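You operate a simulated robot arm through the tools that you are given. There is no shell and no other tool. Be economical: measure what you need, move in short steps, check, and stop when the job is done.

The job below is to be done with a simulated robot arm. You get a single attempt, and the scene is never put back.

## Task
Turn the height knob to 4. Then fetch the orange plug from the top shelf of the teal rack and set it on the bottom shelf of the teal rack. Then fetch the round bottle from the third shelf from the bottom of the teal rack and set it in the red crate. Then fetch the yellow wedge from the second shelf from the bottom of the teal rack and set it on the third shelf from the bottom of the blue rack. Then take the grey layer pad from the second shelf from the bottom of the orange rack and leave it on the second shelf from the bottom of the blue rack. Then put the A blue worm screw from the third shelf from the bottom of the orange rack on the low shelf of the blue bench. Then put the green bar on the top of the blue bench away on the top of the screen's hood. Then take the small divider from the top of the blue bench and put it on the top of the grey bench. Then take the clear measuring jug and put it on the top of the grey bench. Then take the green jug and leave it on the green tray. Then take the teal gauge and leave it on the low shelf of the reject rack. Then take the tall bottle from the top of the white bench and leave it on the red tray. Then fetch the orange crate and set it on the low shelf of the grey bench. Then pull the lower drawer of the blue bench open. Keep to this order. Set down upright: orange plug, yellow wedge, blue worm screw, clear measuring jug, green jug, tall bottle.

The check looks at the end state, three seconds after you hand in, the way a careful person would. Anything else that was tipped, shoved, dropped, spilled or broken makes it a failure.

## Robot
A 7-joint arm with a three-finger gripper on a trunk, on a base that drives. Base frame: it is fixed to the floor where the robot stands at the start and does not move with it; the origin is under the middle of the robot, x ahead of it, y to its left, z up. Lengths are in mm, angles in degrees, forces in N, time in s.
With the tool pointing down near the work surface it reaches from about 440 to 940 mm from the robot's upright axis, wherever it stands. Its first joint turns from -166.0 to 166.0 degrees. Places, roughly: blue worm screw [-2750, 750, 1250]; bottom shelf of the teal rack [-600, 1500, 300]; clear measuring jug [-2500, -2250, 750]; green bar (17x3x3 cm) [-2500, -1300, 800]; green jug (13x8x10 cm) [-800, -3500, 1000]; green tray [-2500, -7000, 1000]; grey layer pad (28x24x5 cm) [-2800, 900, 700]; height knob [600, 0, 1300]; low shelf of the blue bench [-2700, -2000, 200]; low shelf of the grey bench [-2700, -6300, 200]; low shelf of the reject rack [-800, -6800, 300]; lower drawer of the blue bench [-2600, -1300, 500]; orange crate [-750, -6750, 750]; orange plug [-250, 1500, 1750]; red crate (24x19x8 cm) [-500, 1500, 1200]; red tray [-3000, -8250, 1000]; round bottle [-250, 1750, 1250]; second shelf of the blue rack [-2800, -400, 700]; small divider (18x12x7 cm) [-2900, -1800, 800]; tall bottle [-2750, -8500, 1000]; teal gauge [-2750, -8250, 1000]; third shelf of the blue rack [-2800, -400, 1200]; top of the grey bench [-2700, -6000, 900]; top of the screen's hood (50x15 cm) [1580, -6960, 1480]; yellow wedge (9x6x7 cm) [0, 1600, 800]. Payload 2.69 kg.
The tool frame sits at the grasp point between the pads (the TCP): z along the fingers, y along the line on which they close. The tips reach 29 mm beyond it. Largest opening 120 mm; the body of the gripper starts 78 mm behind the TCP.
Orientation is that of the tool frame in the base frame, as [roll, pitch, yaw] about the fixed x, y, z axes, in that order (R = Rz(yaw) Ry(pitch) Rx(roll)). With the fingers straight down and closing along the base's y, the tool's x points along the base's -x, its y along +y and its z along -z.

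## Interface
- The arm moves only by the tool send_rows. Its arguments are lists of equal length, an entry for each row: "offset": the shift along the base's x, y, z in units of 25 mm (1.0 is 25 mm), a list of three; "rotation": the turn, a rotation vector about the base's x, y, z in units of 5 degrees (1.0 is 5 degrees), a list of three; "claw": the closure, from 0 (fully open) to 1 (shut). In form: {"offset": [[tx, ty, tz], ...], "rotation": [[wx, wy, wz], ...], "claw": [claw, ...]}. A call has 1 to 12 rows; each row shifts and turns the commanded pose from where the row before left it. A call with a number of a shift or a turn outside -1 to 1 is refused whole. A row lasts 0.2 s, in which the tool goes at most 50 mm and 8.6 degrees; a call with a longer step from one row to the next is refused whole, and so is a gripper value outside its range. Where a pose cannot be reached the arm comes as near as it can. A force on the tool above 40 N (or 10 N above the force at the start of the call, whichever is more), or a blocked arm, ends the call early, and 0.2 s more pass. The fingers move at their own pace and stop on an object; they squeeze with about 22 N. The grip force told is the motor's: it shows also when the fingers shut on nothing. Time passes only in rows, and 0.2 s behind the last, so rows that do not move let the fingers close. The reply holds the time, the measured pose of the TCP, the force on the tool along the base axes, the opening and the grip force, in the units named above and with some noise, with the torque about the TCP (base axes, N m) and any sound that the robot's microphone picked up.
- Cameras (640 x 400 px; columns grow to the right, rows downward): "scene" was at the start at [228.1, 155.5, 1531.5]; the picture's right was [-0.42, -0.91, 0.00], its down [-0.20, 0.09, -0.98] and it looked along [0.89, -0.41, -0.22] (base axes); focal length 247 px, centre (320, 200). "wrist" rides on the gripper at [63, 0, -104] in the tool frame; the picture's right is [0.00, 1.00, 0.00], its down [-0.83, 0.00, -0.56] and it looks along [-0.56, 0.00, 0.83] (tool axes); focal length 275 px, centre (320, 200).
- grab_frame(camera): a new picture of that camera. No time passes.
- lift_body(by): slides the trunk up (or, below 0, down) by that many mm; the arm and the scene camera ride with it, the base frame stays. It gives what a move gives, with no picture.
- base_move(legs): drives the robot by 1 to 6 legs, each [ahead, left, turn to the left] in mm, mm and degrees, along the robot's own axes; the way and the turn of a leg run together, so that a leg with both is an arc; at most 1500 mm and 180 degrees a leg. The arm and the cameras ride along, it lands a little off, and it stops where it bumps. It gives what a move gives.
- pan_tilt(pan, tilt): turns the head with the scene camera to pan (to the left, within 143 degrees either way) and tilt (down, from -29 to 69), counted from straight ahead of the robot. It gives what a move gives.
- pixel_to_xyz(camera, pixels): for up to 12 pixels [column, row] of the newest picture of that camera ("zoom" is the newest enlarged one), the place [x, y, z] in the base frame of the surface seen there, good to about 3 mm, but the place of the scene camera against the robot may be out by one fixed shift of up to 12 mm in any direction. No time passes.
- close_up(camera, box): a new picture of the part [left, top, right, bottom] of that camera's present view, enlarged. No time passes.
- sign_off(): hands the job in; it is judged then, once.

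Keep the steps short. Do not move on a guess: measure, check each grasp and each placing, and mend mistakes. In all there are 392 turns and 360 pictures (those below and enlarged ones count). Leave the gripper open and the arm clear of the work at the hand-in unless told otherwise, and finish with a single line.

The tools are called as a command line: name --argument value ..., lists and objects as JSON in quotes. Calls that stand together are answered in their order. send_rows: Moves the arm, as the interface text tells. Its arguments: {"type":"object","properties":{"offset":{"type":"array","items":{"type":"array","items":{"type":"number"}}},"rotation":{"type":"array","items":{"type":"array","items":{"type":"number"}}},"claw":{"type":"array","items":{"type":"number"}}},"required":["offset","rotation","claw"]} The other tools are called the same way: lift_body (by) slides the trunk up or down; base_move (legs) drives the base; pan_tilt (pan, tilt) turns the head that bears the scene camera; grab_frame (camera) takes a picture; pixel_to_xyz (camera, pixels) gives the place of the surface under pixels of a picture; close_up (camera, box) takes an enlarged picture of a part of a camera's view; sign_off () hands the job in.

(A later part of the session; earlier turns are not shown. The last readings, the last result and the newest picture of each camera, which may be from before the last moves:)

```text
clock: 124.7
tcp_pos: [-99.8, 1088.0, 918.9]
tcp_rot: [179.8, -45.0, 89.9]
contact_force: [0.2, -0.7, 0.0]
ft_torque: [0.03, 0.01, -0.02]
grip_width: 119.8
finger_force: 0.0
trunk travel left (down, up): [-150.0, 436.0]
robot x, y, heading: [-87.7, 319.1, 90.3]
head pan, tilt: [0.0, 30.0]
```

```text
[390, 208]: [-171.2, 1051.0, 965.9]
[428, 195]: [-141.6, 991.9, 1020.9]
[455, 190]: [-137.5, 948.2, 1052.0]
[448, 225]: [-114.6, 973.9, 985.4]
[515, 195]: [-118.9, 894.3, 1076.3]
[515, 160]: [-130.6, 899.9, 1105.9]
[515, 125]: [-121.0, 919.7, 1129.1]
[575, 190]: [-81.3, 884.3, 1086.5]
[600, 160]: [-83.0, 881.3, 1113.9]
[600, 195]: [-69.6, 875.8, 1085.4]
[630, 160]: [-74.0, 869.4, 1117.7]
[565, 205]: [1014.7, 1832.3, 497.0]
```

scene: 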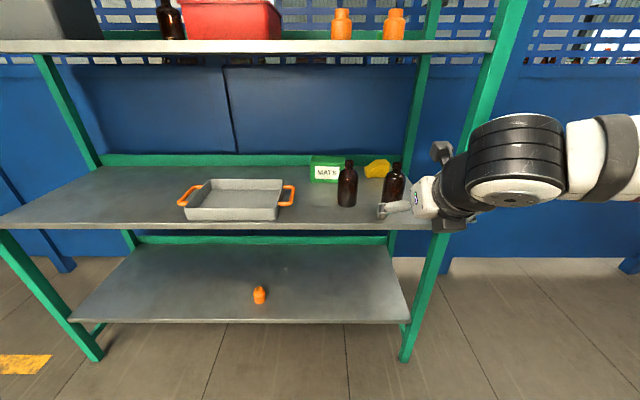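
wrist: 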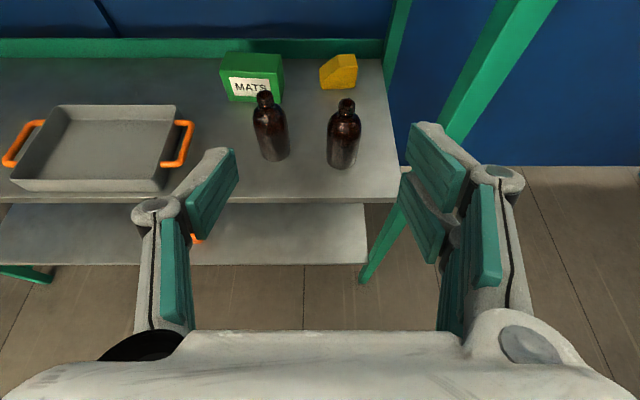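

The arm shape gives about 40 mm clearance over the bottles. The plan is to close the fingers, go in along x≈−125 between the bottles at z 900 to y 1500, then shift right.

send_rows --offset '[[-0.5, 0, -0.4], [-0.5, 0, -0.36], [0, 0, 0], [0, 0, 0]]' --rotation '[[0, 0, 0], [0, 0, 0], [0, 0, 0], [0, 0, 0]]' --claw '[0.5, 0.9, 0.9, 0.9]'

base_move --legs '[[200, 0, 0]]'

grab_frame --camera "wrist"

pixel_to_xyz --camera "wrist" --pixels '[[320, 100], [320, 60], [330, 200], [250, 200]]'

grab_frame --camera "scene"

```text
clock: 125.7
tcp_pos: [-126.4, 1088.8, 899.6]
tcp_rot: [179.8, -45.0, 89.9]
contact_force: [0.4, -0.1, 0.5]
ft_torque: [0.01, 0.0, 0.01]
grip_width: 11.8
finger_force: 0.0
trunk travel left (down, up): [-150.0, 436.0]
robot x, y, heading: [-89.6, 319.7, 90.2]
head pan, tilt: [0.0, 30.0]
```

```text
clock: 127.3
tcp_pos: [-126.0, 1289.2, 900.1]
tcp_rot: [179.8, -44.9, 89.8]
contact_force: [0.4, -0.5, -0.8]
ft_torque: [-0.04, -0.06, 0.0]
grip_width: 11.8
finger_force: 0.1
trunk travel left (down, up): [-150.0, 436.0]
robot x, y, heading: [-83.6, 518.9, 90.4]
head pan, tilt: [0.0, 30.0]
```

```text
298 pictures are left
```

wrist: 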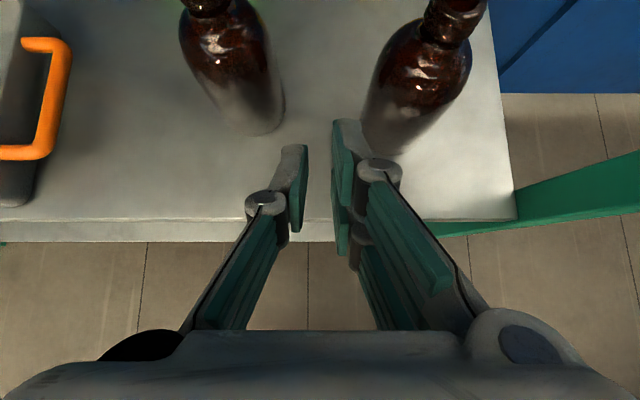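

```text
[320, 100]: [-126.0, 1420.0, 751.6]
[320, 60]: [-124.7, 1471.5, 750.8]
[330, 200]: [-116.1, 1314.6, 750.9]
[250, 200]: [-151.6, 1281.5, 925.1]
```

```text
297 pictures are left
```

scene: 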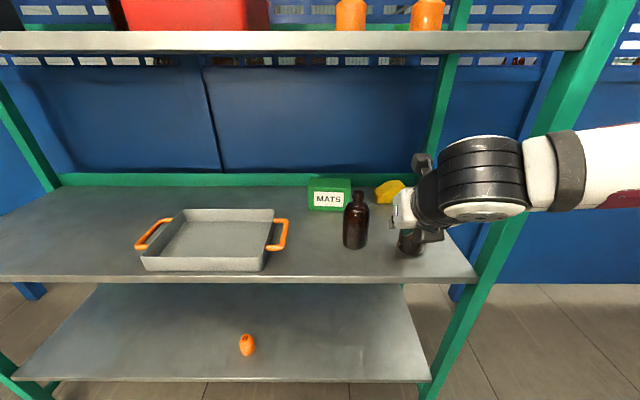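

pixel_to_xyz --camera "wrist" --pixels '[[268, 50], [278, 100], [375, 90], [390, 40], [430, 30], [222, 30], [205, 5], [455, 15]]'

```text
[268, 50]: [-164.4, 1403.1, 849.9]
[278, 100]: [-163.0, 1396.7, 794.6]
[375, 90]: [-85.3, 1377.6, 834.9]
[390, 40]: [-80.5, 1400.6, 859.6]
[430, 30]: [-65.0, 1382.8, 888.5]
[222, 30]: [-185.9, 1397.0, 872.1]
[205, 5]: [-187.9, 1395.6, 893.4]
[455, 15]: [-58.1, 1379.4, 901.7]
```

Gap between bottles is x −163..−85, and my centre line is −126. I'll advance 210 mm.

base_move --legs '[[210, 0, 0]]'

grab_frame --camera "wrist"

grab_frame --camera "scene"

```text
clock: 129.0
tcp_pos: [-126.0, 1498.7, 899.0]
tcp_rot: [179.6, -44.8, 89.8]
contact_force: [0.3, 0.1, -0.7]
ft_torque: [0.02, 0.03, -0.03]
grip_width: 12.0
finger_force: 0.0
trunk travel left (down, up): [-150.0, 436.0]
robot x, y, heading: [-86.7, 728.4, 90.2]
head pan, tilt: [0.0, 30.0]
```

```text
296 pictures are left
```

wrist: 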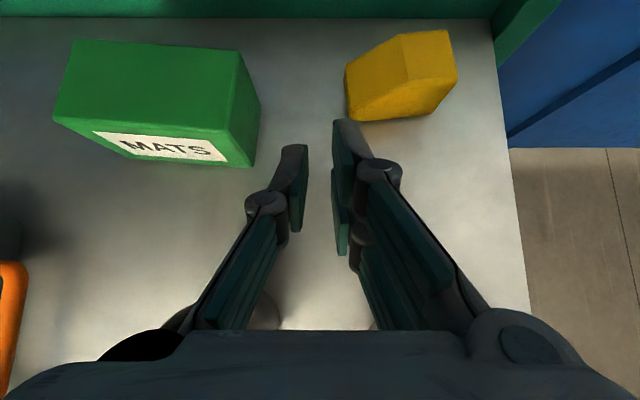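

```text
295 pictures are left
```

scene: 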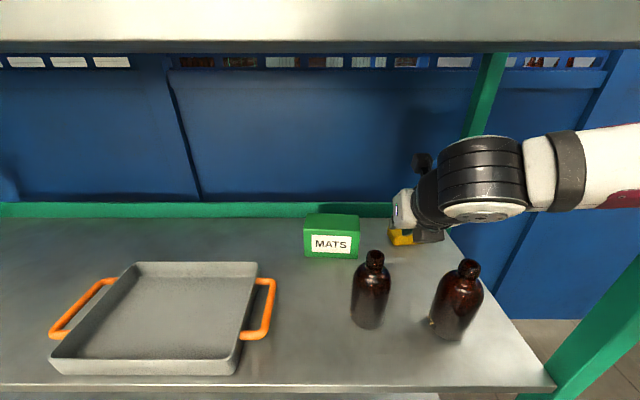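

close_up --camera "wrist" --box '[320, 0, 520, 130]'

pixel_to_xyz --camera "wrist" --pixels '[[347, 68], [350, 112], [400, 34], [448, 32], [455, 80], [430, 110], [407, 85], [370, 90], [385, 110], [440, 85], [420, 60], [360, 65]]'

```text
3.08 times, centred on (420, 65) of wrist
```

zoom: 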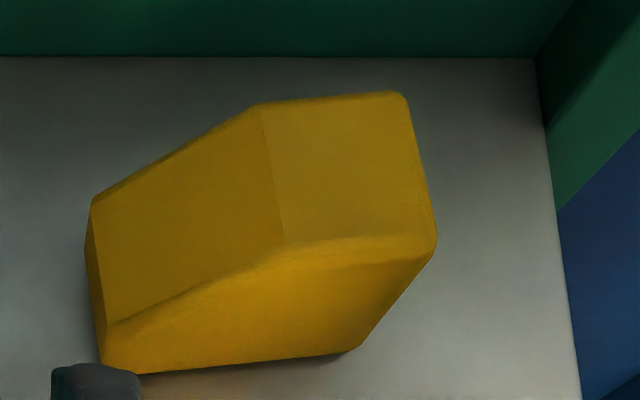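

```text
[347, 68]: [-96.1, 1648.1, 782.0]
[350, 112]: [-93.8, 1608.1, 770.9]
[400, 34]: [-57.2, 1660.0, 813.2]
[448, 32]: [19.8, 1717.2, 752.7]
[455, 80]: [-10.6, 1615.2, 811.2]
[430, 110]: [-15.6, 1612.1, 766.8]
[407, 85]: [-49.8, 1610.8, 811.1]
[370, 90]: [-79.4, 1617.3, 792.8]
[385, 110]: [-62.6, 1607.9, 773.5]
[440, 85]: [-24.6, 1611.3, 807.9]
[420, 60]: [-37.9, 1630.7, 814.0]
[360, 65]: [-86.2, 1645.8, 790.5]
```

The wedge centre is about (−53, 1638) and its left face is low (z<778). I'll shift right 73 mm, open fully and go in along the tool axis, stopping a bit short to look.

send_rows --offset '[[0.98, 0, 0], [0.98, 0, 0], [0.96, 0, 0], [0, 0, 0], [0, 0.84, -0.77], [0, 0.84, -0.77], [0, 0.84, -0.77], [0, 0.84, -0.77], [0, 0, 0]]' --rotation '[[0, 0, 0], [0, 0, 0], [0, 0, 0], [0, 0, 0], [0, 0, 0], [0, 0, 0], [0, 0, 0], [0, 0, 0], [0, 0, 0]]' --claw '[0.9, 0.5, 0.1, 0, 0, 0, 0, 0, 0]'

grab_frame --camera "wrist"

grab_frame --camera "scene"

```text
clock: 130.7
tcp_pos: [-78.9, 1536.6, 826.6]
tcp_rot: [177.6, -43.9, 93.1]
contact_force: [-1.0, -0.3, 1.1]
ft_torque: [-0.05, -0.1, -0.02]
grip_width: 119.7
finger_force: 0.0
trunk travel left (down, up): [-150.0, 436.0]
robot x, y, heading: [-100.7, 710.0, 90.4]
head pan, tilt: [0.0, 30.0]
stopped in row 8: the force on the tool passed its limit at 70 N (the readings are from after the stop); the commanded pose is now the measured one
```

```text
293 pictures are left
```

wrist: 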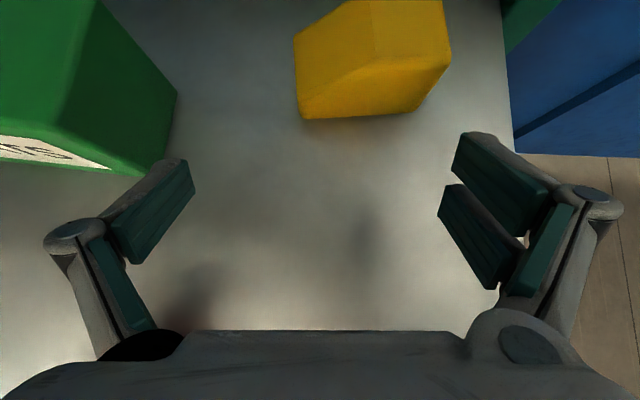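

```text
292 pictures are left
```

scene: 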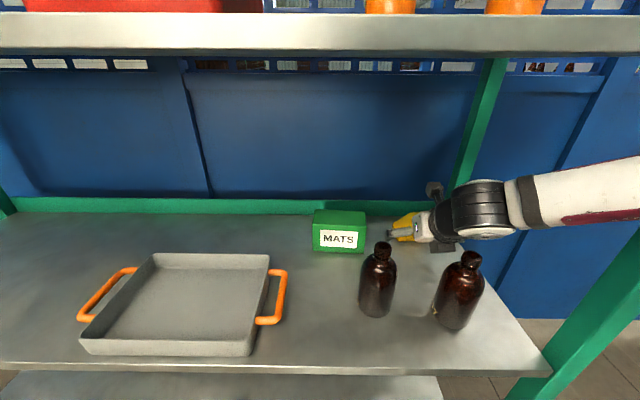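

The force spiked: the forearm most likely met the right front post and pushed the base back. The bottles still stand. I'll rise straight up, close the fingers and shift back left before withdrawing.

send_rows --offset '[[0, 0, 0.6], [0, 0, 0.8], [0, 0, 0.8], [0, 0, 0.7], [0, 0, 0]]' --rotation '[[0, 0, 0], [0, 0, 0], [0, 0, 0], [0, 0, 0], [0, 0, 0]]' --claw '[0.3, 0.6, 0.9, 0.9, 0.9]'

send_rows --offset '[[-0.9, 0, 0], [-0.9, 0, 0], [0, 0, 0]]' --rotation '[[0, 0, 0], [0, 0, 0], [0, 0, 0]]' --claw '[0.9, 0.9, 0.9]'

grab_frame --camera "wrist"

grab_frame --camera "scene"

```text
clock: 131.9
tcp_pos: [-55.2, 1550.9, 895.4]
tcp_rot: [179.2, -43.7, 90.6]
contact_force: [0.4, 0.4, -0.1]
ft_torque: [-0.01, -0.02, 0.01]
grip_width: 12.3
finger_force: 0.1
trunk travel left (down, up): [-150.0, 436.0]
robot x, y, heading: [-92.2, 717.4, 89.8]
head pan, tilt: [0.0, 30.0]
```

```text
clock: 132.7
tcp_pos: [-101.2, 1549.3, 894.1]
tcp_rot: [179.1, -43.6, 90.8]
contact_force: [0.2, 0.2, -0.6]
ft_torque: [-0.03, 0.0, 0.0]
grip_width: 12.1
finger_force: 0.1
trunk travel left (down, up): [-150.0, 436.0]
robot x, y, heading: [-89.7, 719.3, 90.5]
head pan, tilt: [0.0, 30.0]
```

```text
291 pictures are left
```

wrist: 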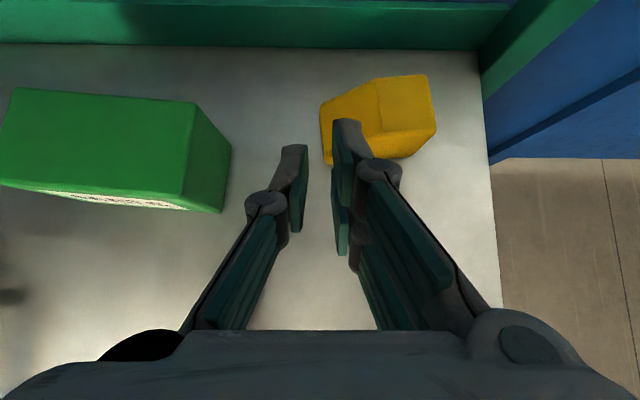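

```text
290 pictures are left
```

scene: 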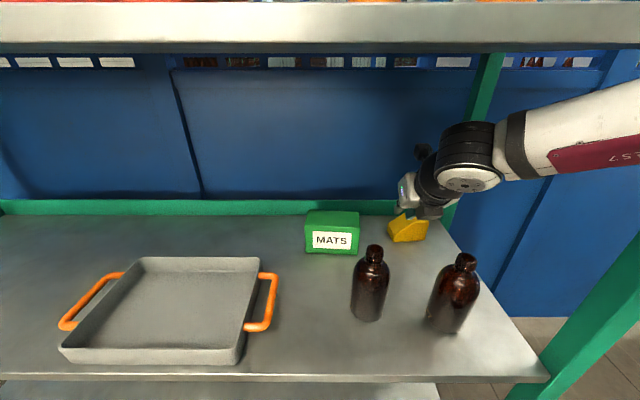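

send_rows --offset '[[-0.95, 0, 0.2], [0, 0, 0]]' --rotation '[[0, 0, 0], [0, 0, 0]]' --claw '[0.9, 0.9]'

base_move --legs '[[-450, 0, 0]]'

grab_frame --camera "wrist"

```text
clock: 133.3
tcp_pos: [-107.4, 1543.0, 889.8]
tcp_rot: [-179.7, -42.7, 88.9]
contact_force: [-0.3, 0.5, -0.4]
ft_torque: [0.03, 0.0, -0.04]
grip_width: 11.9
finger_force: 0.0
trunk travel left (down, up): [-150.0, 436.0]
robot x, y, heading: [-90.7, 719.5, 90.4]
head pan, tilt: [0.0, 30.0]
```

```text
clock: 136.0
tcp_pos: [-123.6, 1102.5, 900.2]
tcp_rot: [178.9, -43.7, 91.0]
contact_force: [-0.6, 0.1, 0.1]
ft_torque: [0.03, -0.01, -0.02]
grip_width: 11.8
finger_force: 0.0
trunk travel left (down, up): [-150.0, 436.0]
robot x, y, heading: [-88.8, 270.5, 90.4]
head pan, tilt: [0.0, 30.0]
```

```text
289 pictures are left
```

wrist: 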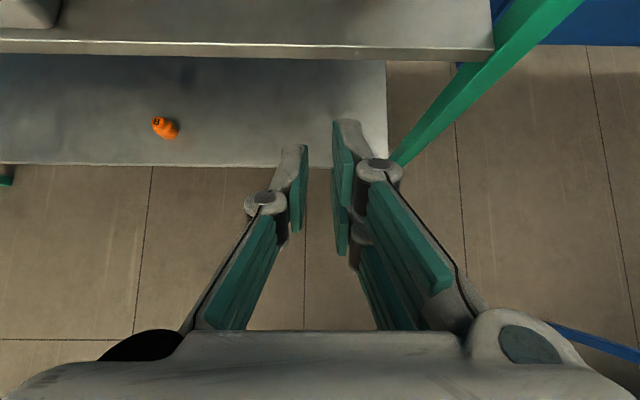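

I'll shift left 290 mm and turn the base 22° right so the forearm comes in from the left of the post. Then I'll turn the tool back to face straight in.

base_move --legs '[[0, 290, 0], [0, 0, -22]]'

send_rows --offset '[[0, 0, 0], [0, 0, 0], [0, 0, 0], [0, 0, 0], [0, 0, 0]]' --rotation '[[0, 0, 0.85], [0, 0, 0.85], [0, 0, 0.85], [0, 0, 0.85], [0, 0, 0.85]]' --claw '[0.9, 0.9, 0.9, 0.9, 0.9]'

pan_tilt --pan 20 --tilt 25

grab_frame --camera "scene"

grab_frame --camera "wrist"

```text
clock: 139.2
tcp_pos: [-99.9, 1052.8, 899.5]
tcp_rot: [178.9, -43.7, 69.0]
contact_force: [0.1, 0.5, 0.3]
ft_torque: [0.0, -0.01, -0.01]
grip_width: 12.1
finger_force: 0.0
trunk travel left (down, up): [-150.0, 436.0]
robot x, y, heading: [-378.7, 265.6, 68.6]
head pan, tilt: [0.0, 30.0]
```

```text
clock: 140.4
tcp_pos: [-101.8, 1054.3, 900.0]
tcp_rot: [179.0, -43.7, 90.4]
contact_force: [-0.3, -0.1, 0.1]
ft_torque: [0.01, -0.04, -0.01]
grip_width: 12.1
finger_force: 0.0
trunk travel left (down, up): [-150.0, 436.0]
robot x, y, heading: [-380.4, 267.2, 68.7]
head pan, tilt: [0.0, 30.0]
```

```text
clock: 141.2
tcp_pos: [-100.8, 1053.8, 899.8]
tcp_rot: [178.9, -43.7, 90.3]
contact_force: [0.1, 0.4, -0.1]
ft_torque: [0.01, -0.01, 0.01]
grip_width: 11.9
finger_force: 0.1
trunk travel left (down, up): [-150.0, 436.0]
robot x, y, heading: [-375.9, 267.4, 68.6]
head pan, tilt: [20.0, 25.0]
```

```text
288 pictures are left
```

scene: 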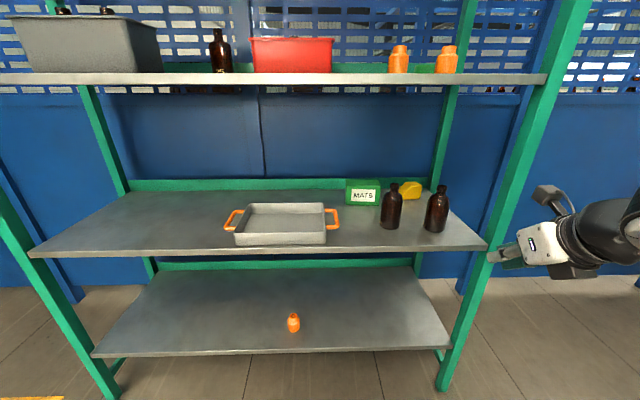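

```text
287 pictures are left
```

wrist: 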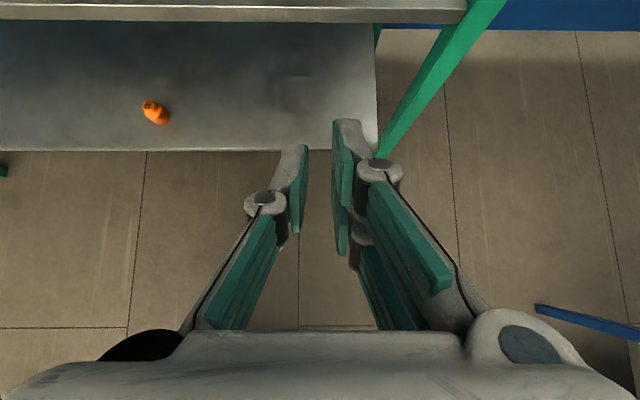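

pan_tilt --pan -15 --tilt 30

grab_frame --camera "scene"

pixel_to_xyz --camera "scene" --pixels '[[340, 200], [380, 200], [420, 200], [460, 200], [500, 200], [540, 200], [580, 200], [420, 160], [500, 150], [580, 150], [460, 240], [540, 250]]'

```text
clock: 142.2
tcp_pos: [-100.2, 1054.2, 899.1]
tcp_rot: [179.0, -43.7, 90.3]
contact_force: [-0.4, 0.7, 0.4]
ft_torque: [0.02, -0.03, -0.05]
grip_width: 12.2
finger_force: 0.2
trunk travel left (down, up): [-150.0, 436.0]
robot x, y, heading: [-380.0, 268.6, 68.3]
head pan, tilt: [-15.0, 30.0]
```

```text
286 pictures are left
```

scene: 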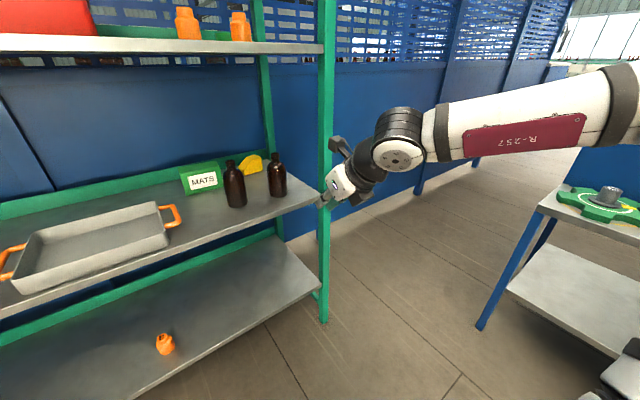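

```text
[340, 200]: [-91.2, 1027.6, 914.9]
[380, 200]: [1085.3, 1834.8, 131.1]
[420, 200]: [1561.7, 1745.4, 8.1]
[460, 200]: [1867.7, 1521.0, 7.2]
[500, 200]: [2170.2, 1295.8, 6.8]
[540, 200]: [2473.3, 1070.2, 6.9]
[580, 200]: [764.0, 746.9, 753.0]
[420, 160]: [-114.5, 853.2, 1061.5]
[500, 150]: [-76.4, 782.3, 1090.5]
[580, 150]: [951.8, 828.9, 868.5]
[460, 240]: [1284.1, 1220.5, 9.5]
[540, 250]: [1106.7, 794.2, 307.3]
```

pixel_to_xyz --camera "scene" --pixels '[[450, 130], [480, 150], [550, 120], [550, 140], [610, 100], [625, 90], [400, 150], [390, 120]]'

```text
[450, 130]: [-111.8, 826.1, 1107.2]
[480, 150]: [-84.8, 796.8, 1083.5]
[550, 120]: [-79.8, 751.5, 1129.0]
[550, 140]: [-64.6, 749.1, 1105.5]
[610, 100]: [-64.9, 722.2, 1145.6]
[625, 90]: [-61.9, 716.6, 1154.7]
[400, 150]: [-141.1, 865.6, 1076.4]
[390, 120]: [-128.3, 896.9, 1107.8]
```

The forearm still leans right. I'll approach along a 75° line instead: turn the base 9° and the tool 6° more to the right, and pull the arm in 60 mm.

base_move --legs '[[0, 0, -9]]'

send_rows --offset '[[-0.2, -0.8, 0], [-0.2, -0.8, 0], [-0.2, -0.7, 0], [0, 0, 0]]' --rotation '[[0, 0, -0.6], [0, 0, -0.6], [0, 0, 0], [0, 0, 0]]' --claw '[0.9, 0.9, 0.9, 0.9]'

grab_frame --camera "scene"

```text
clock: 143.3
tcp_pos: [21.4, 998.4, 899.4]
tcp_rot: [179.0, -43.8, 81.0]
contact_force: [-0.5, -0.4, 1.3]
ft_torque: [-0.02, 0.01, -0.03]
grip_width: 11.9
finger_force: 0.0
trunk travel left (down, up): [-150.0, 436.0]
robot x, y, heading: [-377.9, 266.5, 59.3]
head pan, tilt: [-15.0, 30.0]
```

```text
clock: 144.3
tcp_pos: [5.9, 940.7, 899.1]
tcp_rot: [179.0, -43.7, 75.0]
contact_force: [0.1, -0.5, 0.1]
ft_torque: [0.01, 0.0, -0.02]
grip_width: 12.1
finger_force: 0.0
trunk travel left (down, up): [-150.0, 436.0]
robot x, y, heading: [-377.8, 267.0, 59.5]
head pan, tilt: [-15.0, 30.0]
```

```text
285 pictures are left
```

scene: 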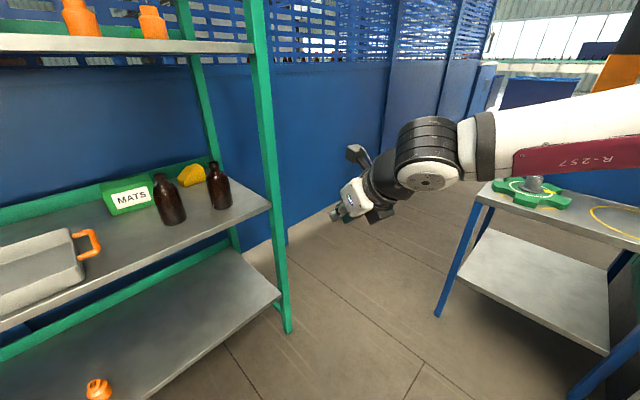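

pixel_to_xyz --camera "scene" --pixels '[[468, 150], [500, 150], [560, 130], [600, 120], [630, 110], [500, 185], [430, 150]]'

```text
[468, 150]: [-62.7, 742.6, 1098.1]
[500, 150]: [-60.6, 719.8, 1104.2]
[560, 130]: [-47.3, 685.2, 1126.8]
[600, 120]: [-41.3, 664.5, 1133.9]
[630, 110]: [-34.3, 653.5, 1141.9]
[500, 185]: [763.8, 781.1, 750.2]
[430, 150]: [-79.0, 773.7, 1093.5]
```

pixel_to_xyz --camera "scene" --pixels '[[256, 60], [262, 60], [268, 60], [258, 100], [272, 100], [262, 150], [278, 150]]'

```text
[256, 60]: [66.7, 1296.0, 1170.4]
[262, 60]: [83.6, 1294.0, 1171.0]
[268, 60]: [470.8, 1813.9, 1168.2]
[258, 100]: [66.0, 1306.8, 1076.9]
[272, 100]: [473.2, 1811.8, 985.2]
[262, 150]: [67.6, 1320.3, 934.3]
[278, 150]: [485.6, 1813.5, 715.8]
```

pan_tilt --pan -50 --tilt 30

grab_frame --camera "scene"

pixel_to_xyz --camera "scene" --pixels '[[100, 200], [150, 250], [100, 330], [200, 300], [250, 330], [200, 200], [300, 220], [60, 120], [300, 300], [280, 170]]'

```text
clock: 145.3
tcp_pos: [7.1, 941.4, 898.9]
tcp_rot: [179.0, -43.7, 75.1]
contact_force: [0.3, 0.3, -0.4]
ft_torque: [0.01, 0.02, 0.03]
grip_width: 12.1
finger_force: 0.2
trunk travel left (down, up): [-150.0, 436.0]
robot x, y, heading: [-378.6, 268.7, 59.2]
head pan, tilt: [-50.0, 30.0]
```

```text
284 pictures are left
```

scene: 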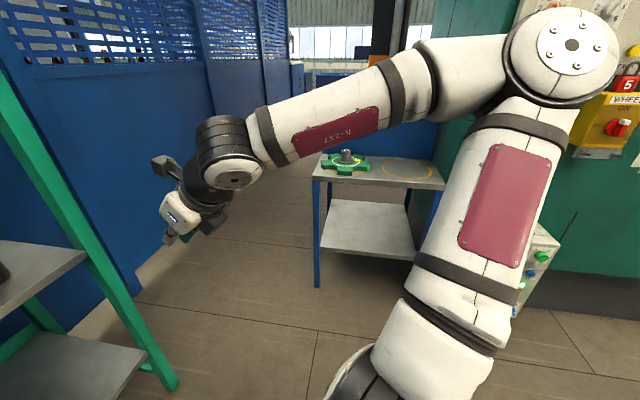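

```text
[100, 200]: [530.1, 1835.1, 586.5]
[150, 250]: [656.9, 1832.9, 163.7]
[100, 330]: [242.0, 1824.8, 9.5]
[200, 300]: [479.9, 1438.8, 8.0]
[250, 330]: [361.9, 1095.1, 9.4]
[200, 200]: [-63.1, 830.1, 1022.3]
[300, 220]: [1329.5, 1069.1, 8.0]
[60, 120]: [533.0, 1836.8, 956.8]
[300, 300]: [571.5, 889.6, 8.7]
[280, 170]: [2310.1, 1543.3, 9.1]
```

The elbow is folded up to the right, so extending the arm should cut that lean. I'll extend 130 mm and turn the tool 5° more.

send_rows --offset '[[0.5, 0.87, 0], [0.5, 0.87, 0], [0.5, 0.87, 0], [0.5, 0.87, 0], [0.5, 0.87, 0], [0, 0, 0]]' --rotation '[[0, 0, -0.5], [0, 0, -0.5], [0, 0, 0], [0, 0, 0], [0, 0, 0], [0, 0, 0]]' --claw '[0.9, 0.9, 0.9, 0.9, 0.9, 0.9]'

grab_frame --camera "scene"

pixel_to_xyz --camera "scene" --pixels '[[250, 150], [280, 130], [330, 110], [370, 100], [410, 80], [470, 75], [200, 150], [150, 150]]'

```text
clock: 146.7
tcp_pos: [68.1, 1050.7, 899.5]
tcp_rot: [179.0, -43.7, 70.1]
contact_force: [-0.4, -0.5, -0.5]
ft_torque: [0.01, -0.01, 0.01]
grip_width: 12.0
finger_force: 0.1
trunk travel left (down, up): [-150.0, 436.0]
robot x, y, heading: [-376.4, 273.3, 59.4]
head pan, tilt: [-50.0, 30.0]
```

```text
283 pictures are left
```

scene: 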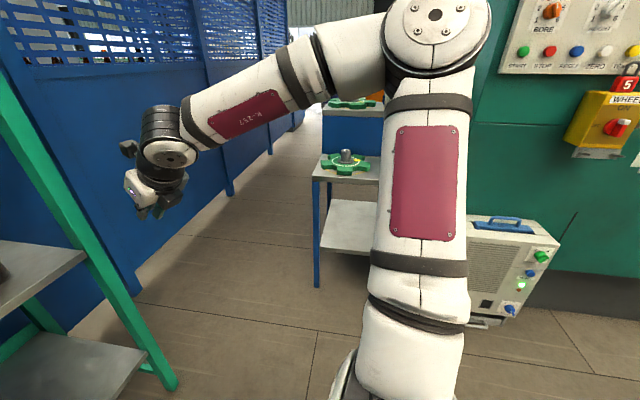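

```text
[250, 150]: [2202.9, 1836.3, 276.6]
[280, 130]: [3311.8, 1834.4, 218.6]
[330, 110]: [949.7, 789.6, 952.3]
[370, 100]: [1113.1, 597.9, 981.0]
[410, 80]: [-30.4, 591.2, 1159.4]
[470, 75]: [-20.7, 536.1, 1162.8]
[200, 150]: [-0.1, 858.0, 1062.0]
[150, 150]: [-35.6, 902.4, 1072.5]
```

pixel_to_xyz --camera "scene" --pixels '[[200, 115], [230, 110], [260, 100], [290, 85], [320, 70], [350, 50], [400, 30], [165, 130]]'

```text
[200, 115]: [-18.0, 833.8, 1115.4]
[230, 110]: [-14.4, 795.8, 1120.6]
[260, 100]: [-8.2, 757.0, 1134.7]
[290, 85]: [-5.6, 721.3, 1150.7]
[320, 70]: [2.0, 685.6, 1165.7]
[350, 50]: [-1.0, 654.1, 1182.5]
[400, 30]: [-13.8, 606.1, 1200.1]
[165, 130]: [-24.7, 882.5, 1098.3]
```

The lean is now small, leaving about 50 mm from the post. I'll drop to z 885 and drive so that the TCP is in front of the bottle gap at about (−198, 1240).

send_rows --offset '[[0, 0, -0.58], [0, 0, 0]]' --rotation '[[0, 0, 0], [0, 0, 0]]' --claw '[0.9, 0.9]'

base_move --legs '[[27, 325, 0]]'

grab_frame --camera "wrist"

```text
clock: 147.3
tcp_pos: [68.4, 1051.0, 883.5]
tcp_rot: [179.0, -43.6, 70.1]
contact_force: [-0.5, -0.1, 0.0]
ft_torque: [0.0, -0.03, -0.02]
grip_width: 11.9
finger_force: 0.1
trunk travel left (down, up): [-150.0, 436.0]
robot x, y, heading: [-378.5, 265.5, 59.8]
head pan, tilt: [-50.0, 30.0]
```

```text
clock: 149.4
tcp_pos: [-196.8, 1239.3, 885.1]
tcp_rot: [179.1, -43.7, 69.9]
contact_force: [-0.1, -0.3, -0.6]
ft_torque: [0.01, 0.02, 0.01]
grip_width: 11.9
finger_force: 0.0
trunk travel left (down, up): [-150.0, 436.0]
robot x, y, heading: [-643.1, 457.5, 59.3]
head pan, tilt: [-50.0, 30.0]
```

```text
282 pictures are left
```

wrist: 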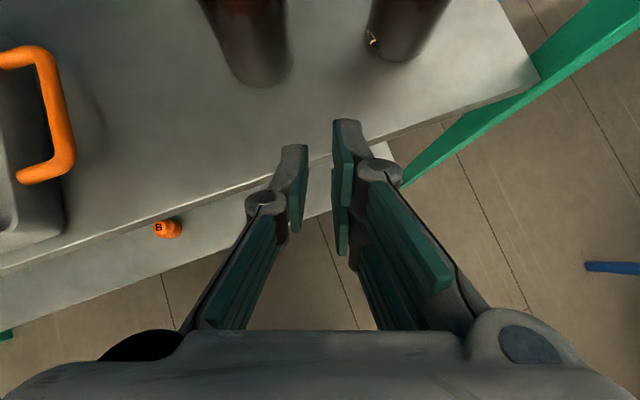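

pixel_to_xyz --camera "wrist" --pixels '[[290, 60], [250, 78], [375, 50], [400, 60], [230, 40], [430, 20], [340, 60], [280, 10], [378, 10]]'

close_up --camera "wrist" --box '[180, 0, 480, 120]'

```text
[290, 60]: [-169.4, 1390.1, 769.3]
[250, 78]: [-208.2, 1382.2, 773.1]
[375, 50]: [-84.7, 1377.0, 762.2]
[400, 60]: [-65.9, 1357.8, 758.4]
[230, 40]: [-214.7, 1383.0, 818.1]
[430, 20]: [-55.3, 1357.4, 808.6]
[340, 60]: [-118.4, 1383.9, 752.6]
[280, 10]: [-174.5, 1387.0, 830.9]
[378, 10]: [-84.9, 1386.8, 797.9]
```

```text
2.13 times, centred on (330, 60) of wrist
```

zoom: 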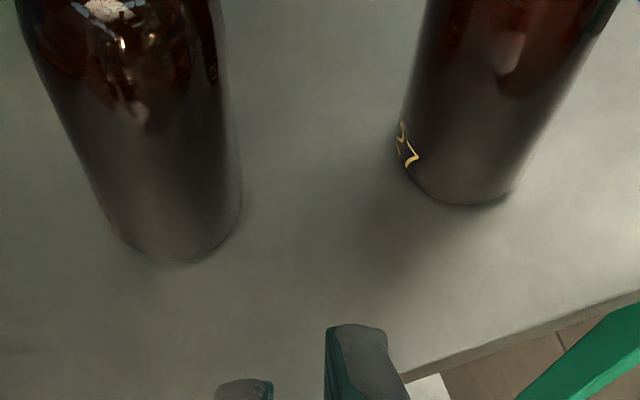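

Bottles are unmoved, with the gap at x −170..−85. I'll nudge +12 mm in x and drive in along the line.

send_rows --offset '[[0.5, 0, 0], [0, 0, 0]]' --rotation '[[0, 0, 0], [0, 0, 0]]' --claw '[0.95, 0.95]'

base_move --legs '[[268, 56, 0]]'

grab_frame --camera "wrist"

pan_tilt --pan 0 --tilt 20

grab_frame --camera "scene"

```text
clock: 150.1
tcp_pos: [-184.0, 1240.2, 884.4]
tcp_rot: [179.0, -43.7, 70.0]
contact_force: [0.8, 0.1, -0.7]
ft_torque: [-0.03, 0.02, -0.03]
grip_width: 5.8
finger_force: 0.1
trunk travel left (down, up): [-150.0, 436.0]
robot x, y, heading: [-642.6, 455.2, 59.1]
head pan, tilt: [-50.0, 30.0]
```

```text
clock: 152.0
tcp_pos: [-94.3, 1495.5, 885.4]
tcp_rot: [179.0, -43.7, 69.9]
contact_force: [0.0, 0.3, 0.0]
ft_torque: [0.0, -0.02, 0.02]
grip_width: 6.0
finger_force: 0.3
trunk travel left (down, up): [-150.0, 436.0]
robot x, y, heading: [-560.8, 717.3, 59.0]
head pan, tilt: [-50.0, 30.0]
```

```text
280 pictures are left
```

wrist: 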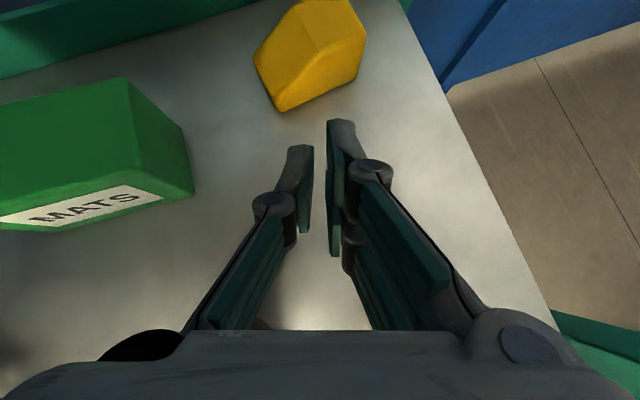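

```text
clock: 153.1
tcp_pos: [-93.5, 1495.5, 883.6]
tcp_rot: [179.0, -43.7, 69.9]
contact_force: [0.9, -0.4, -0.5]
ft_torque: [0.01, -0.01, -0.02]
grip_width: 5.9
finger_force: 0.0
trunk travel left (down, up): [-150.0, 436.0]
robot x, y, heading: [-558.0, 716.5, 59.3]
head pan, tilt: [0.0, 20.0]
```

```text
279 pictures are left
```

scene: 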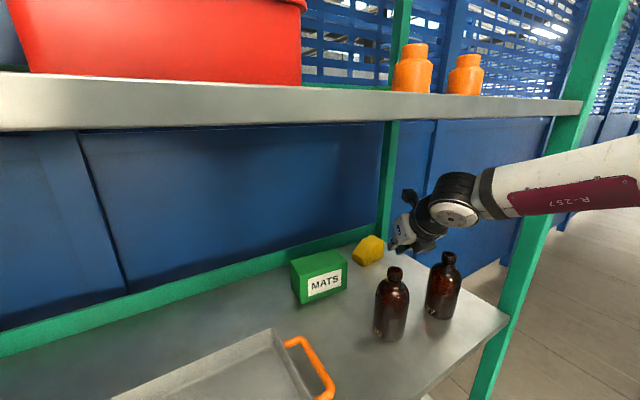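

pixel_to_xyz --camera "wrist" --pixels '[[255, 55], [277, 108], [297, 5], [350, 5], [362, 40], [355, 75], [320, 55], [300, 85], [340, 30]]'

```text
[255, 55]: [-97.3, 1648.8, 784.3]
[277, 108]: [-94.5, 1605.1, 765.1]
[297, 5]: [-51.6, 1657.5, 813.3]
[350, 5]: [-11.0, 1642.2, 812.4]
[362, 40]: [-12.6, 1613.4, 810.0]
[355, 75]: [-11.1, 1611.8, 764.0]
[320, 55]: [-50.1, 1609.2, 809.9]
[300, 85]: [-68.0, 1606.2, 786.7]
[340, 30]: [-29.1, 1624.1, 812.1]
```

I'll open the gripper and step in three times: base about 48 mm, then arm down.

send_rows --offset '[[0, 0, 0], [0, 0, 0], [0, 0, 0]]' --rotation '[[0, 0, 0], [0, 0, 0], [0, 0, 0]]' --claw '[0.4, 0, 0]'

base_move --legs '[[48, 12, 0]]'

send_rows --offset '[[0, 0, -0.8], [0, 0, -0.8], [0, 0, 0]]' --rotation '[[0, 0, 0], [0, 0, 0], [0, 0, 0]]' --claw '[0, 0, 0]'

base_move --legs '[[48, 12, 0]]'

grab_frame --camera "wrist"

grab_frame --camera "scene"

```text
clock: 153.9
tcp_pos: [-94.0, 1497.0, 885.0]
tcp_rot: [179.1, -43.7, 69.9]
contact_force: [0.8, -0.3, 0.0]
ft_torque: [0.0, -0.04, -0.03]
grip_width: 119.9
finger_force: 0.0
trunk travel left (down, up): [-150.0, 436.0]
robot x, y, heading: [-556.9, 714.7, 59.4]
head pan, tilt: [0.0, 20.0]
```

```text
clock: 154.9
tcp_pos: [-79.3, 1541.8, 885.2]
tcp_rot: [179.0, -43.7, 69.9]
contact_force: [-0.3, -0.3, 0.5]
ft_torque: [0.0, 0.02, 0.02]
grip_width: 120.1
finger_force: 0.1
trunk travel left (down, up): [-150.0, 436.0]
robot x, y, heading: [-544.0, 759.4, 59.1]
head pan, tilt: [0.0, 20.0]
```

```text
clock: 155.7
tcp_pos: [-78.9, 1541.9, 844.1]
tcp_rot: [179.0, -43.8, 69.8]
contact_force: [0.7, -0.1, 0.2]
ft_torque: [0.01, 0.01, -0.01]
grip_width: 120.0
finger_force: 0.1
trunk travel left (down, up): [-150.0, 436.0]
robot x, y, heading: [-543.1, 757.1, 59.0]
head pan, tilt: [0.0, 20.0]
```

```text
clock: 156.6
tcp_pos: [-65.1, 1588.8, 843.8]
tcp_rot: [178.9, -43.7, 70.0]
contact_force: [-0.5, -0.1, -0.5]
ft_torque: [0.01, 0.02, -0.02]
grip_width: 120.0
finger_force: 0.0
trunk travel left (down, up): [-150.0, 436.0]
robot x, y, heading: [-528.6, 806.4, 59.0]
head pan, tilt: [0.0, 20.0]
```

```text
278 pictures are left
```

wrist: 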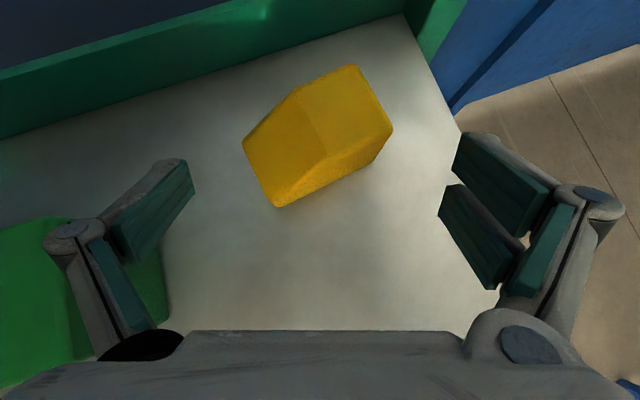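

```text
277 pictures are left
```

scene: 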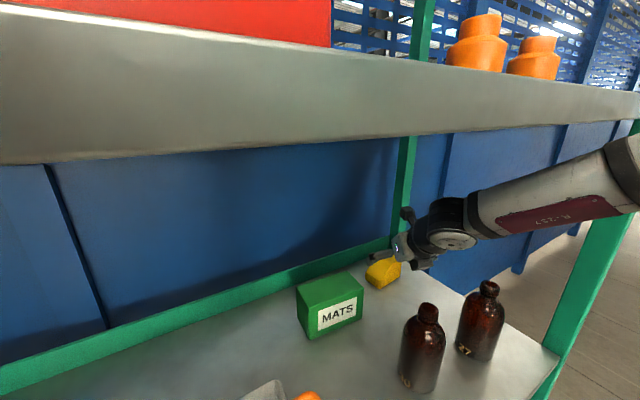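

send_rows --offset '[[0, 0, -0.7], [0, 0, -0.65], [0, 0, 0]]' --rotation '[[0, 0, 0], [0, 0, 0], [0, 0, 0]]' --claw '[0, 0, 0]'

base_move --legs '[[49, 12, 0]]'

grab_frame --camera "wrist"

```text
clock: 157.4
tcp_pos: [-65.1, 1591.5, 812.5]
tcp_rot: [178.9, -43.7, 69.9]
contact_force: [0.1, -0.3, -0.5]
ft_torque: [0.02, -0.03, -0.01]
grip_width: 119.6
finger_force: 0.0
trunk travel left (down, up): [-150.0, 436.0]
robot x, y, heading: [-530.9, 808.7, 59.1]
head pan, tilt: [0.0, 20.0]
```

```text
clock: 158.3
tcp_pos: [-72.2, 1580.4, 786.1]
tcp_rot: [179.9, -39.3, 69.6]
contact_force: [-0.1, -0.8, 0.0]
ft_torque: [0.06, -0.04, -0.01]
grip_width: 120.1
finger_force: 0.0
trunk travel left (down, up): [-150.0, 436.0]
robot x, y, heading: [-518.8, 845.5, 58.9]
head pan, tilt: [0.0, 20.0]
```

```text
276 pictures are left
```

wrist: 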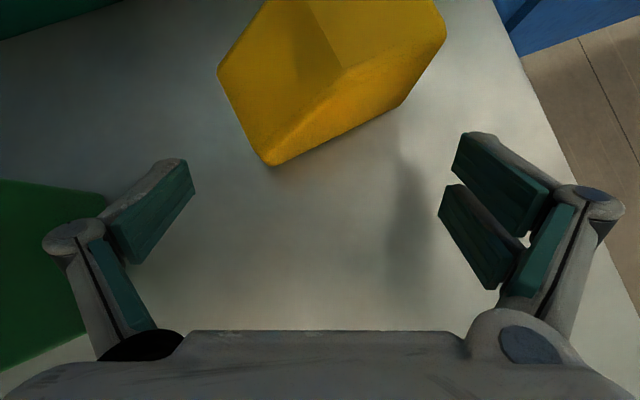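

The base moved but the hand did not follow, so part of the arm is touching something. I'll look before doing anything else.

pan_tilt --pan -20 --tilt 5

grab_frame --camera "scene"

```text
clock: 159.1
tcp_pos: [-65.0, 1582.1, 777.7]
tcp_rot: [179.9, -38.6, 69.0]
contact_force: [-0.1, 0.4, 0.0]
ft_torque: [-0.01, 0.01, 0.0]
grip_width: 120.2
finger_force: 0.1
trunk travel left (down, up): [-150.0, 436.0]
robot x, y, heading: [-519.1, 850.3, 58.9]
head pan, tilt: [-20.0, 5.0]
```

```text
275 pictures are left
```

scene: 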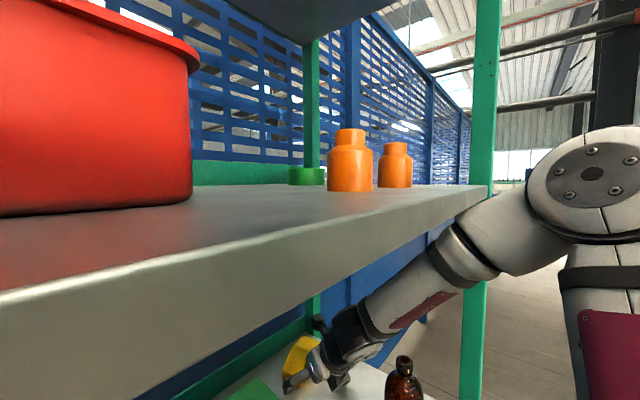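

pixel_to_xyz --camera "scene" --pixels '[[450, 235], [470, 225], [440, 215], [490, 215], [590, 175], [420, 280], [380, 310], [520, 250], [470, 270], [350, 330], [405, 365], [478, 190]]'

```text
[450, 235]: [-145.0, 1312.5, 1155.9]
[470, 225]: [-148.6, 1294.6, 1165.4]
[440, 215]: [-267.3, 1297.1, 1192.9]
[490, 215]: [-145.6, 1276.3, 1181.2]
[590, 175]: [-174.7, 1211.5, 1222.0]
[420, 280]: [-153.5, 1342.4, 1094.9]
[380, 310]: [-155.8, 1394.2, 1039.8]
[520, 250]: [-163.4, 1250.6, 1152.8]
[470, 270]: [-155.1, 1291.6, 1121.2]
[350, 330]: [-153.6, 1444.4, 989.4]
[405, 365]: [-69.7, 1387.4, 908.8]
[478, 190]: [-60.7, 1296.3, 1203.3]
```

The elbow end of the forearm is under the third-shelf edge. I'll reverse out along the same path and come back with a steeper tool tilt and a lower trunk.

base_move --legs '[[-49, -12, 0]]'

grab_frame --camera "wrist"

```text
clock: 160.1
tcp_pos: [-86.5, 1541.3, 774.7]
tcp_rot: [179.7, -38.5, 69.7]
contact_force: [0.5, -0.5, -0.7]
ft_torque: [0.02, -0.01, 0.0]
grip_width: 119.8
finger_force: 0.0
trunk travel left (down, up): [-150.0, 436.0]
robot x, y, heading: [-534.3, 799.0, 59.0]
head pan, tilt: [-20.0, 5.0]
```

```text
274 pictures are left
```

wrist: 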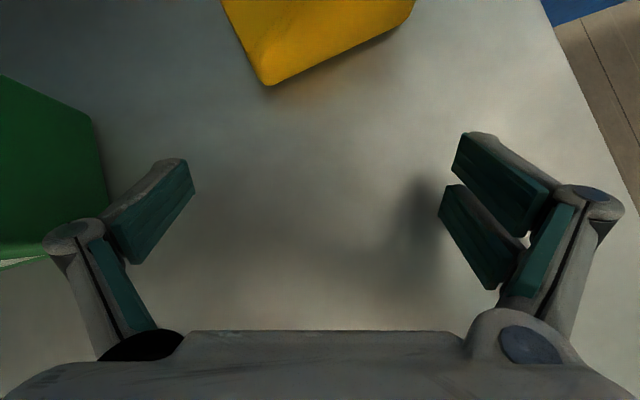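

send_rows --offset '[[0, 0, 0.8], [0, 0, 0.8], [0, 0, 0.8], [0, 0, 0]]' --rotation '[[0, 0, 0], [0, 0, 0], [0, 0, 0], [0, 0, 0]]' --claw '[0, 0.4, 0.9, 0.9]'

grab_frame --camera "scene"

```text
clock: 161.1
tcp_pos: [-86.5, 1542.0, 834.4]
tcp_rot: [179.7, -38.4, 69.7]
contact_force: [-0.1, 0.7, 0.5]
ft_torque: [0.04, 0.01, -0.02]
grip_width: 12.0
finger_force: 0.0
trunk travel left (down, up): [-150.0, 436.0]
robot x, y, heading: [-533.4, 799.2, 58.8]
head pan, tilt: [-20.0, 5.0]
```

```text
273 pictures are left
```

scene: 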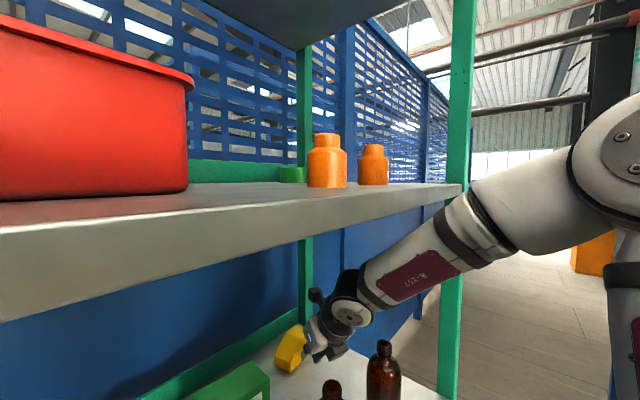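

send_rows --offset '[[0, 0, 0.8], [0, 0, 0.8], [0, 0, 0.4], [0, 0, 0]]' --rotation '[[0, 0, 0], [0, 0, 0], [0, 0, 0], [0, 0, 0]]' --claw '[0.95, 0.95, 0.95, 0.95]'

base_move --legs '[[-310, -71, 0]]'

grab_frame --camera "wrist"

grab_frame --camera "scene"

```text
clock: 162.1
tcp_pos: [-86.0, 1541.3, 883.9]
tcp_rot: [179.6, -38.5, 69.7]
contact_force: [-0.8, -0.8, 0.3]
ft_torque: [0.0, 0.03, 0.0]
grip_width: 6.0
finger_force: 0.1
trunk travel left (down, up): [-150.0, 436.0]
robot x, y, heading: [-534.4, 799.4, 59.0]
head pan, tilt: [-20.0, 5.0]
```

```text
clock: 164.2
tcp_pos: [-183.6, 1238.3, 883.0]
tcp_rot: [179.7, -38.5, 69.5]
contact_force: [-0.3, -0.2, -0.3]
ft_torque: [0.02, 0.0, 0.01]
grip_width: 5.8
finger_force: 0.1
trunk travel left (down, up): [-150.0, 436.0]
robot x, y, heading: [-630.3, 496.8, 58.3]
head pan, tilt: [-20.0, 5.0]
```

```text
272 pictures are left
```

wrist: 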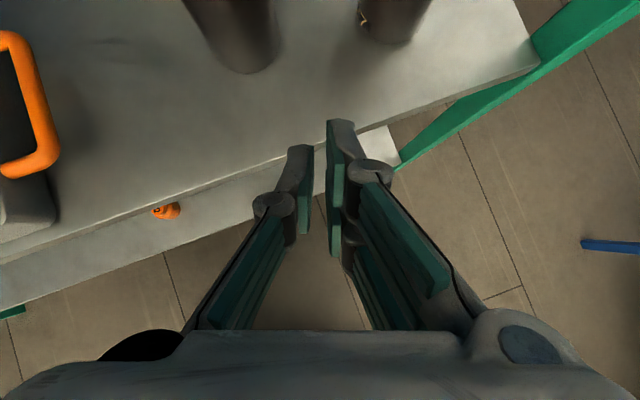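

```text
271 pictures are left
```

scene: 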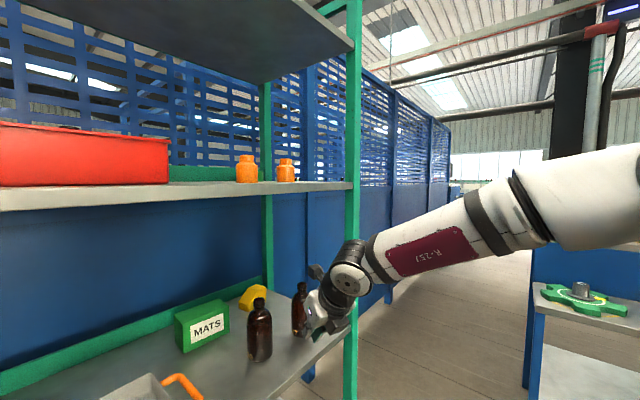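

Bottles are untouched. Outside the rack now, I'll steepen the tilt to about 65°, lower the trunk 110 mm, and pose at working height to check the profile.

base_move --legs '[[-80, 0, 0]]'

send_rows --offset '[[0, 0, 0], [0, 0, 0], [0, 0, 0], [0, 0, 0]]' --rotation '[[-0.85, 0.31, 0], [-0.85, 0.31, 0], [-0.85, 0.31, 0], [0, 0, 0]]' --claw '[0.95, 0.95, 0.95, 0.95]'

lift_body --by -110

pan_tilt --pan -25 --tilt 20

grab_frame --camera "scene"

```text
clock: 165.2
tcp_pos: [-225.7, 1169.4, 885.3]
tcp_rot: [179.7, -38.5, 69.7]
contact_force: [0.4, 0.2, 0.2]
ft_torque: [-0.01, 0.0, 0.01]
grip_width: 6.0
finger_force: 0.1
trunk travel left (down, up): [-150.0, 436.0]
robot x, y, heading: [-671.4, 428.2, 58.8]
head pan, tilt: [-20.0, 5.0]
```

```text
clock: 166.2
tcp_pos: [-224.2, 1169.9, 884.6]
tcp_rot: [179.6, -24.8, 69.7]
contact_force: [0.6, 0.2, -0.3]
ft_torque: [0.0, 0.02, 0.02]
grip_width: 6.2
finger_force: 0.0
trunk travel left (down, up): [-150.0, 436.0]
robot x, y, heading: [-674.2, 429.5, 58.9]
head pan, tilt: [-20.0, 5.0]
```

```text
clock: 167.7
tcp_pos: [-225.0, 1170.9, 773.9]
tcp_rot: [179.5, -25.0, 69.6]
contact_force: [0.2, 0.2, -0.1]
ft_torque: [-0.03, 0.0, 0.01]
grip_width: 6.0
finger_force: 0.0
trunk travel left (down, up): [-40.0, 546.0]
robot x, y, heading: [-672.4, 429.2, 59.2]
head pan, tilt: [-20.0, 5.0]
```

```text
clock: 168.4
tcp_pos: [-226.2, 1170.4, 773.8]
tcp_rot: [179.6, -24.9, 69.6]
contact_force: [-0.2, -0.5, 0.3]
ft_torque: [-0.03, 0.01, 0.0]
grip_width: 6.1
finger_force: 0.0
trunk travel left (down, up): [-40.0, 546.0]
robot x, y, heading: [-677.4, 429.2, 59.0]
head pan, tilt: [-25.0, 20.0]
```

```text
270 pictures are left
```

scene: 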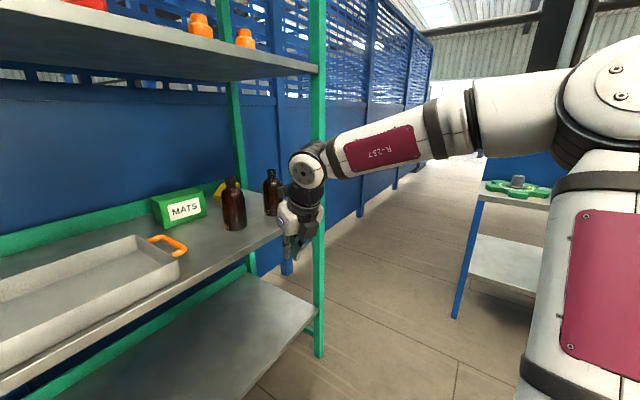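

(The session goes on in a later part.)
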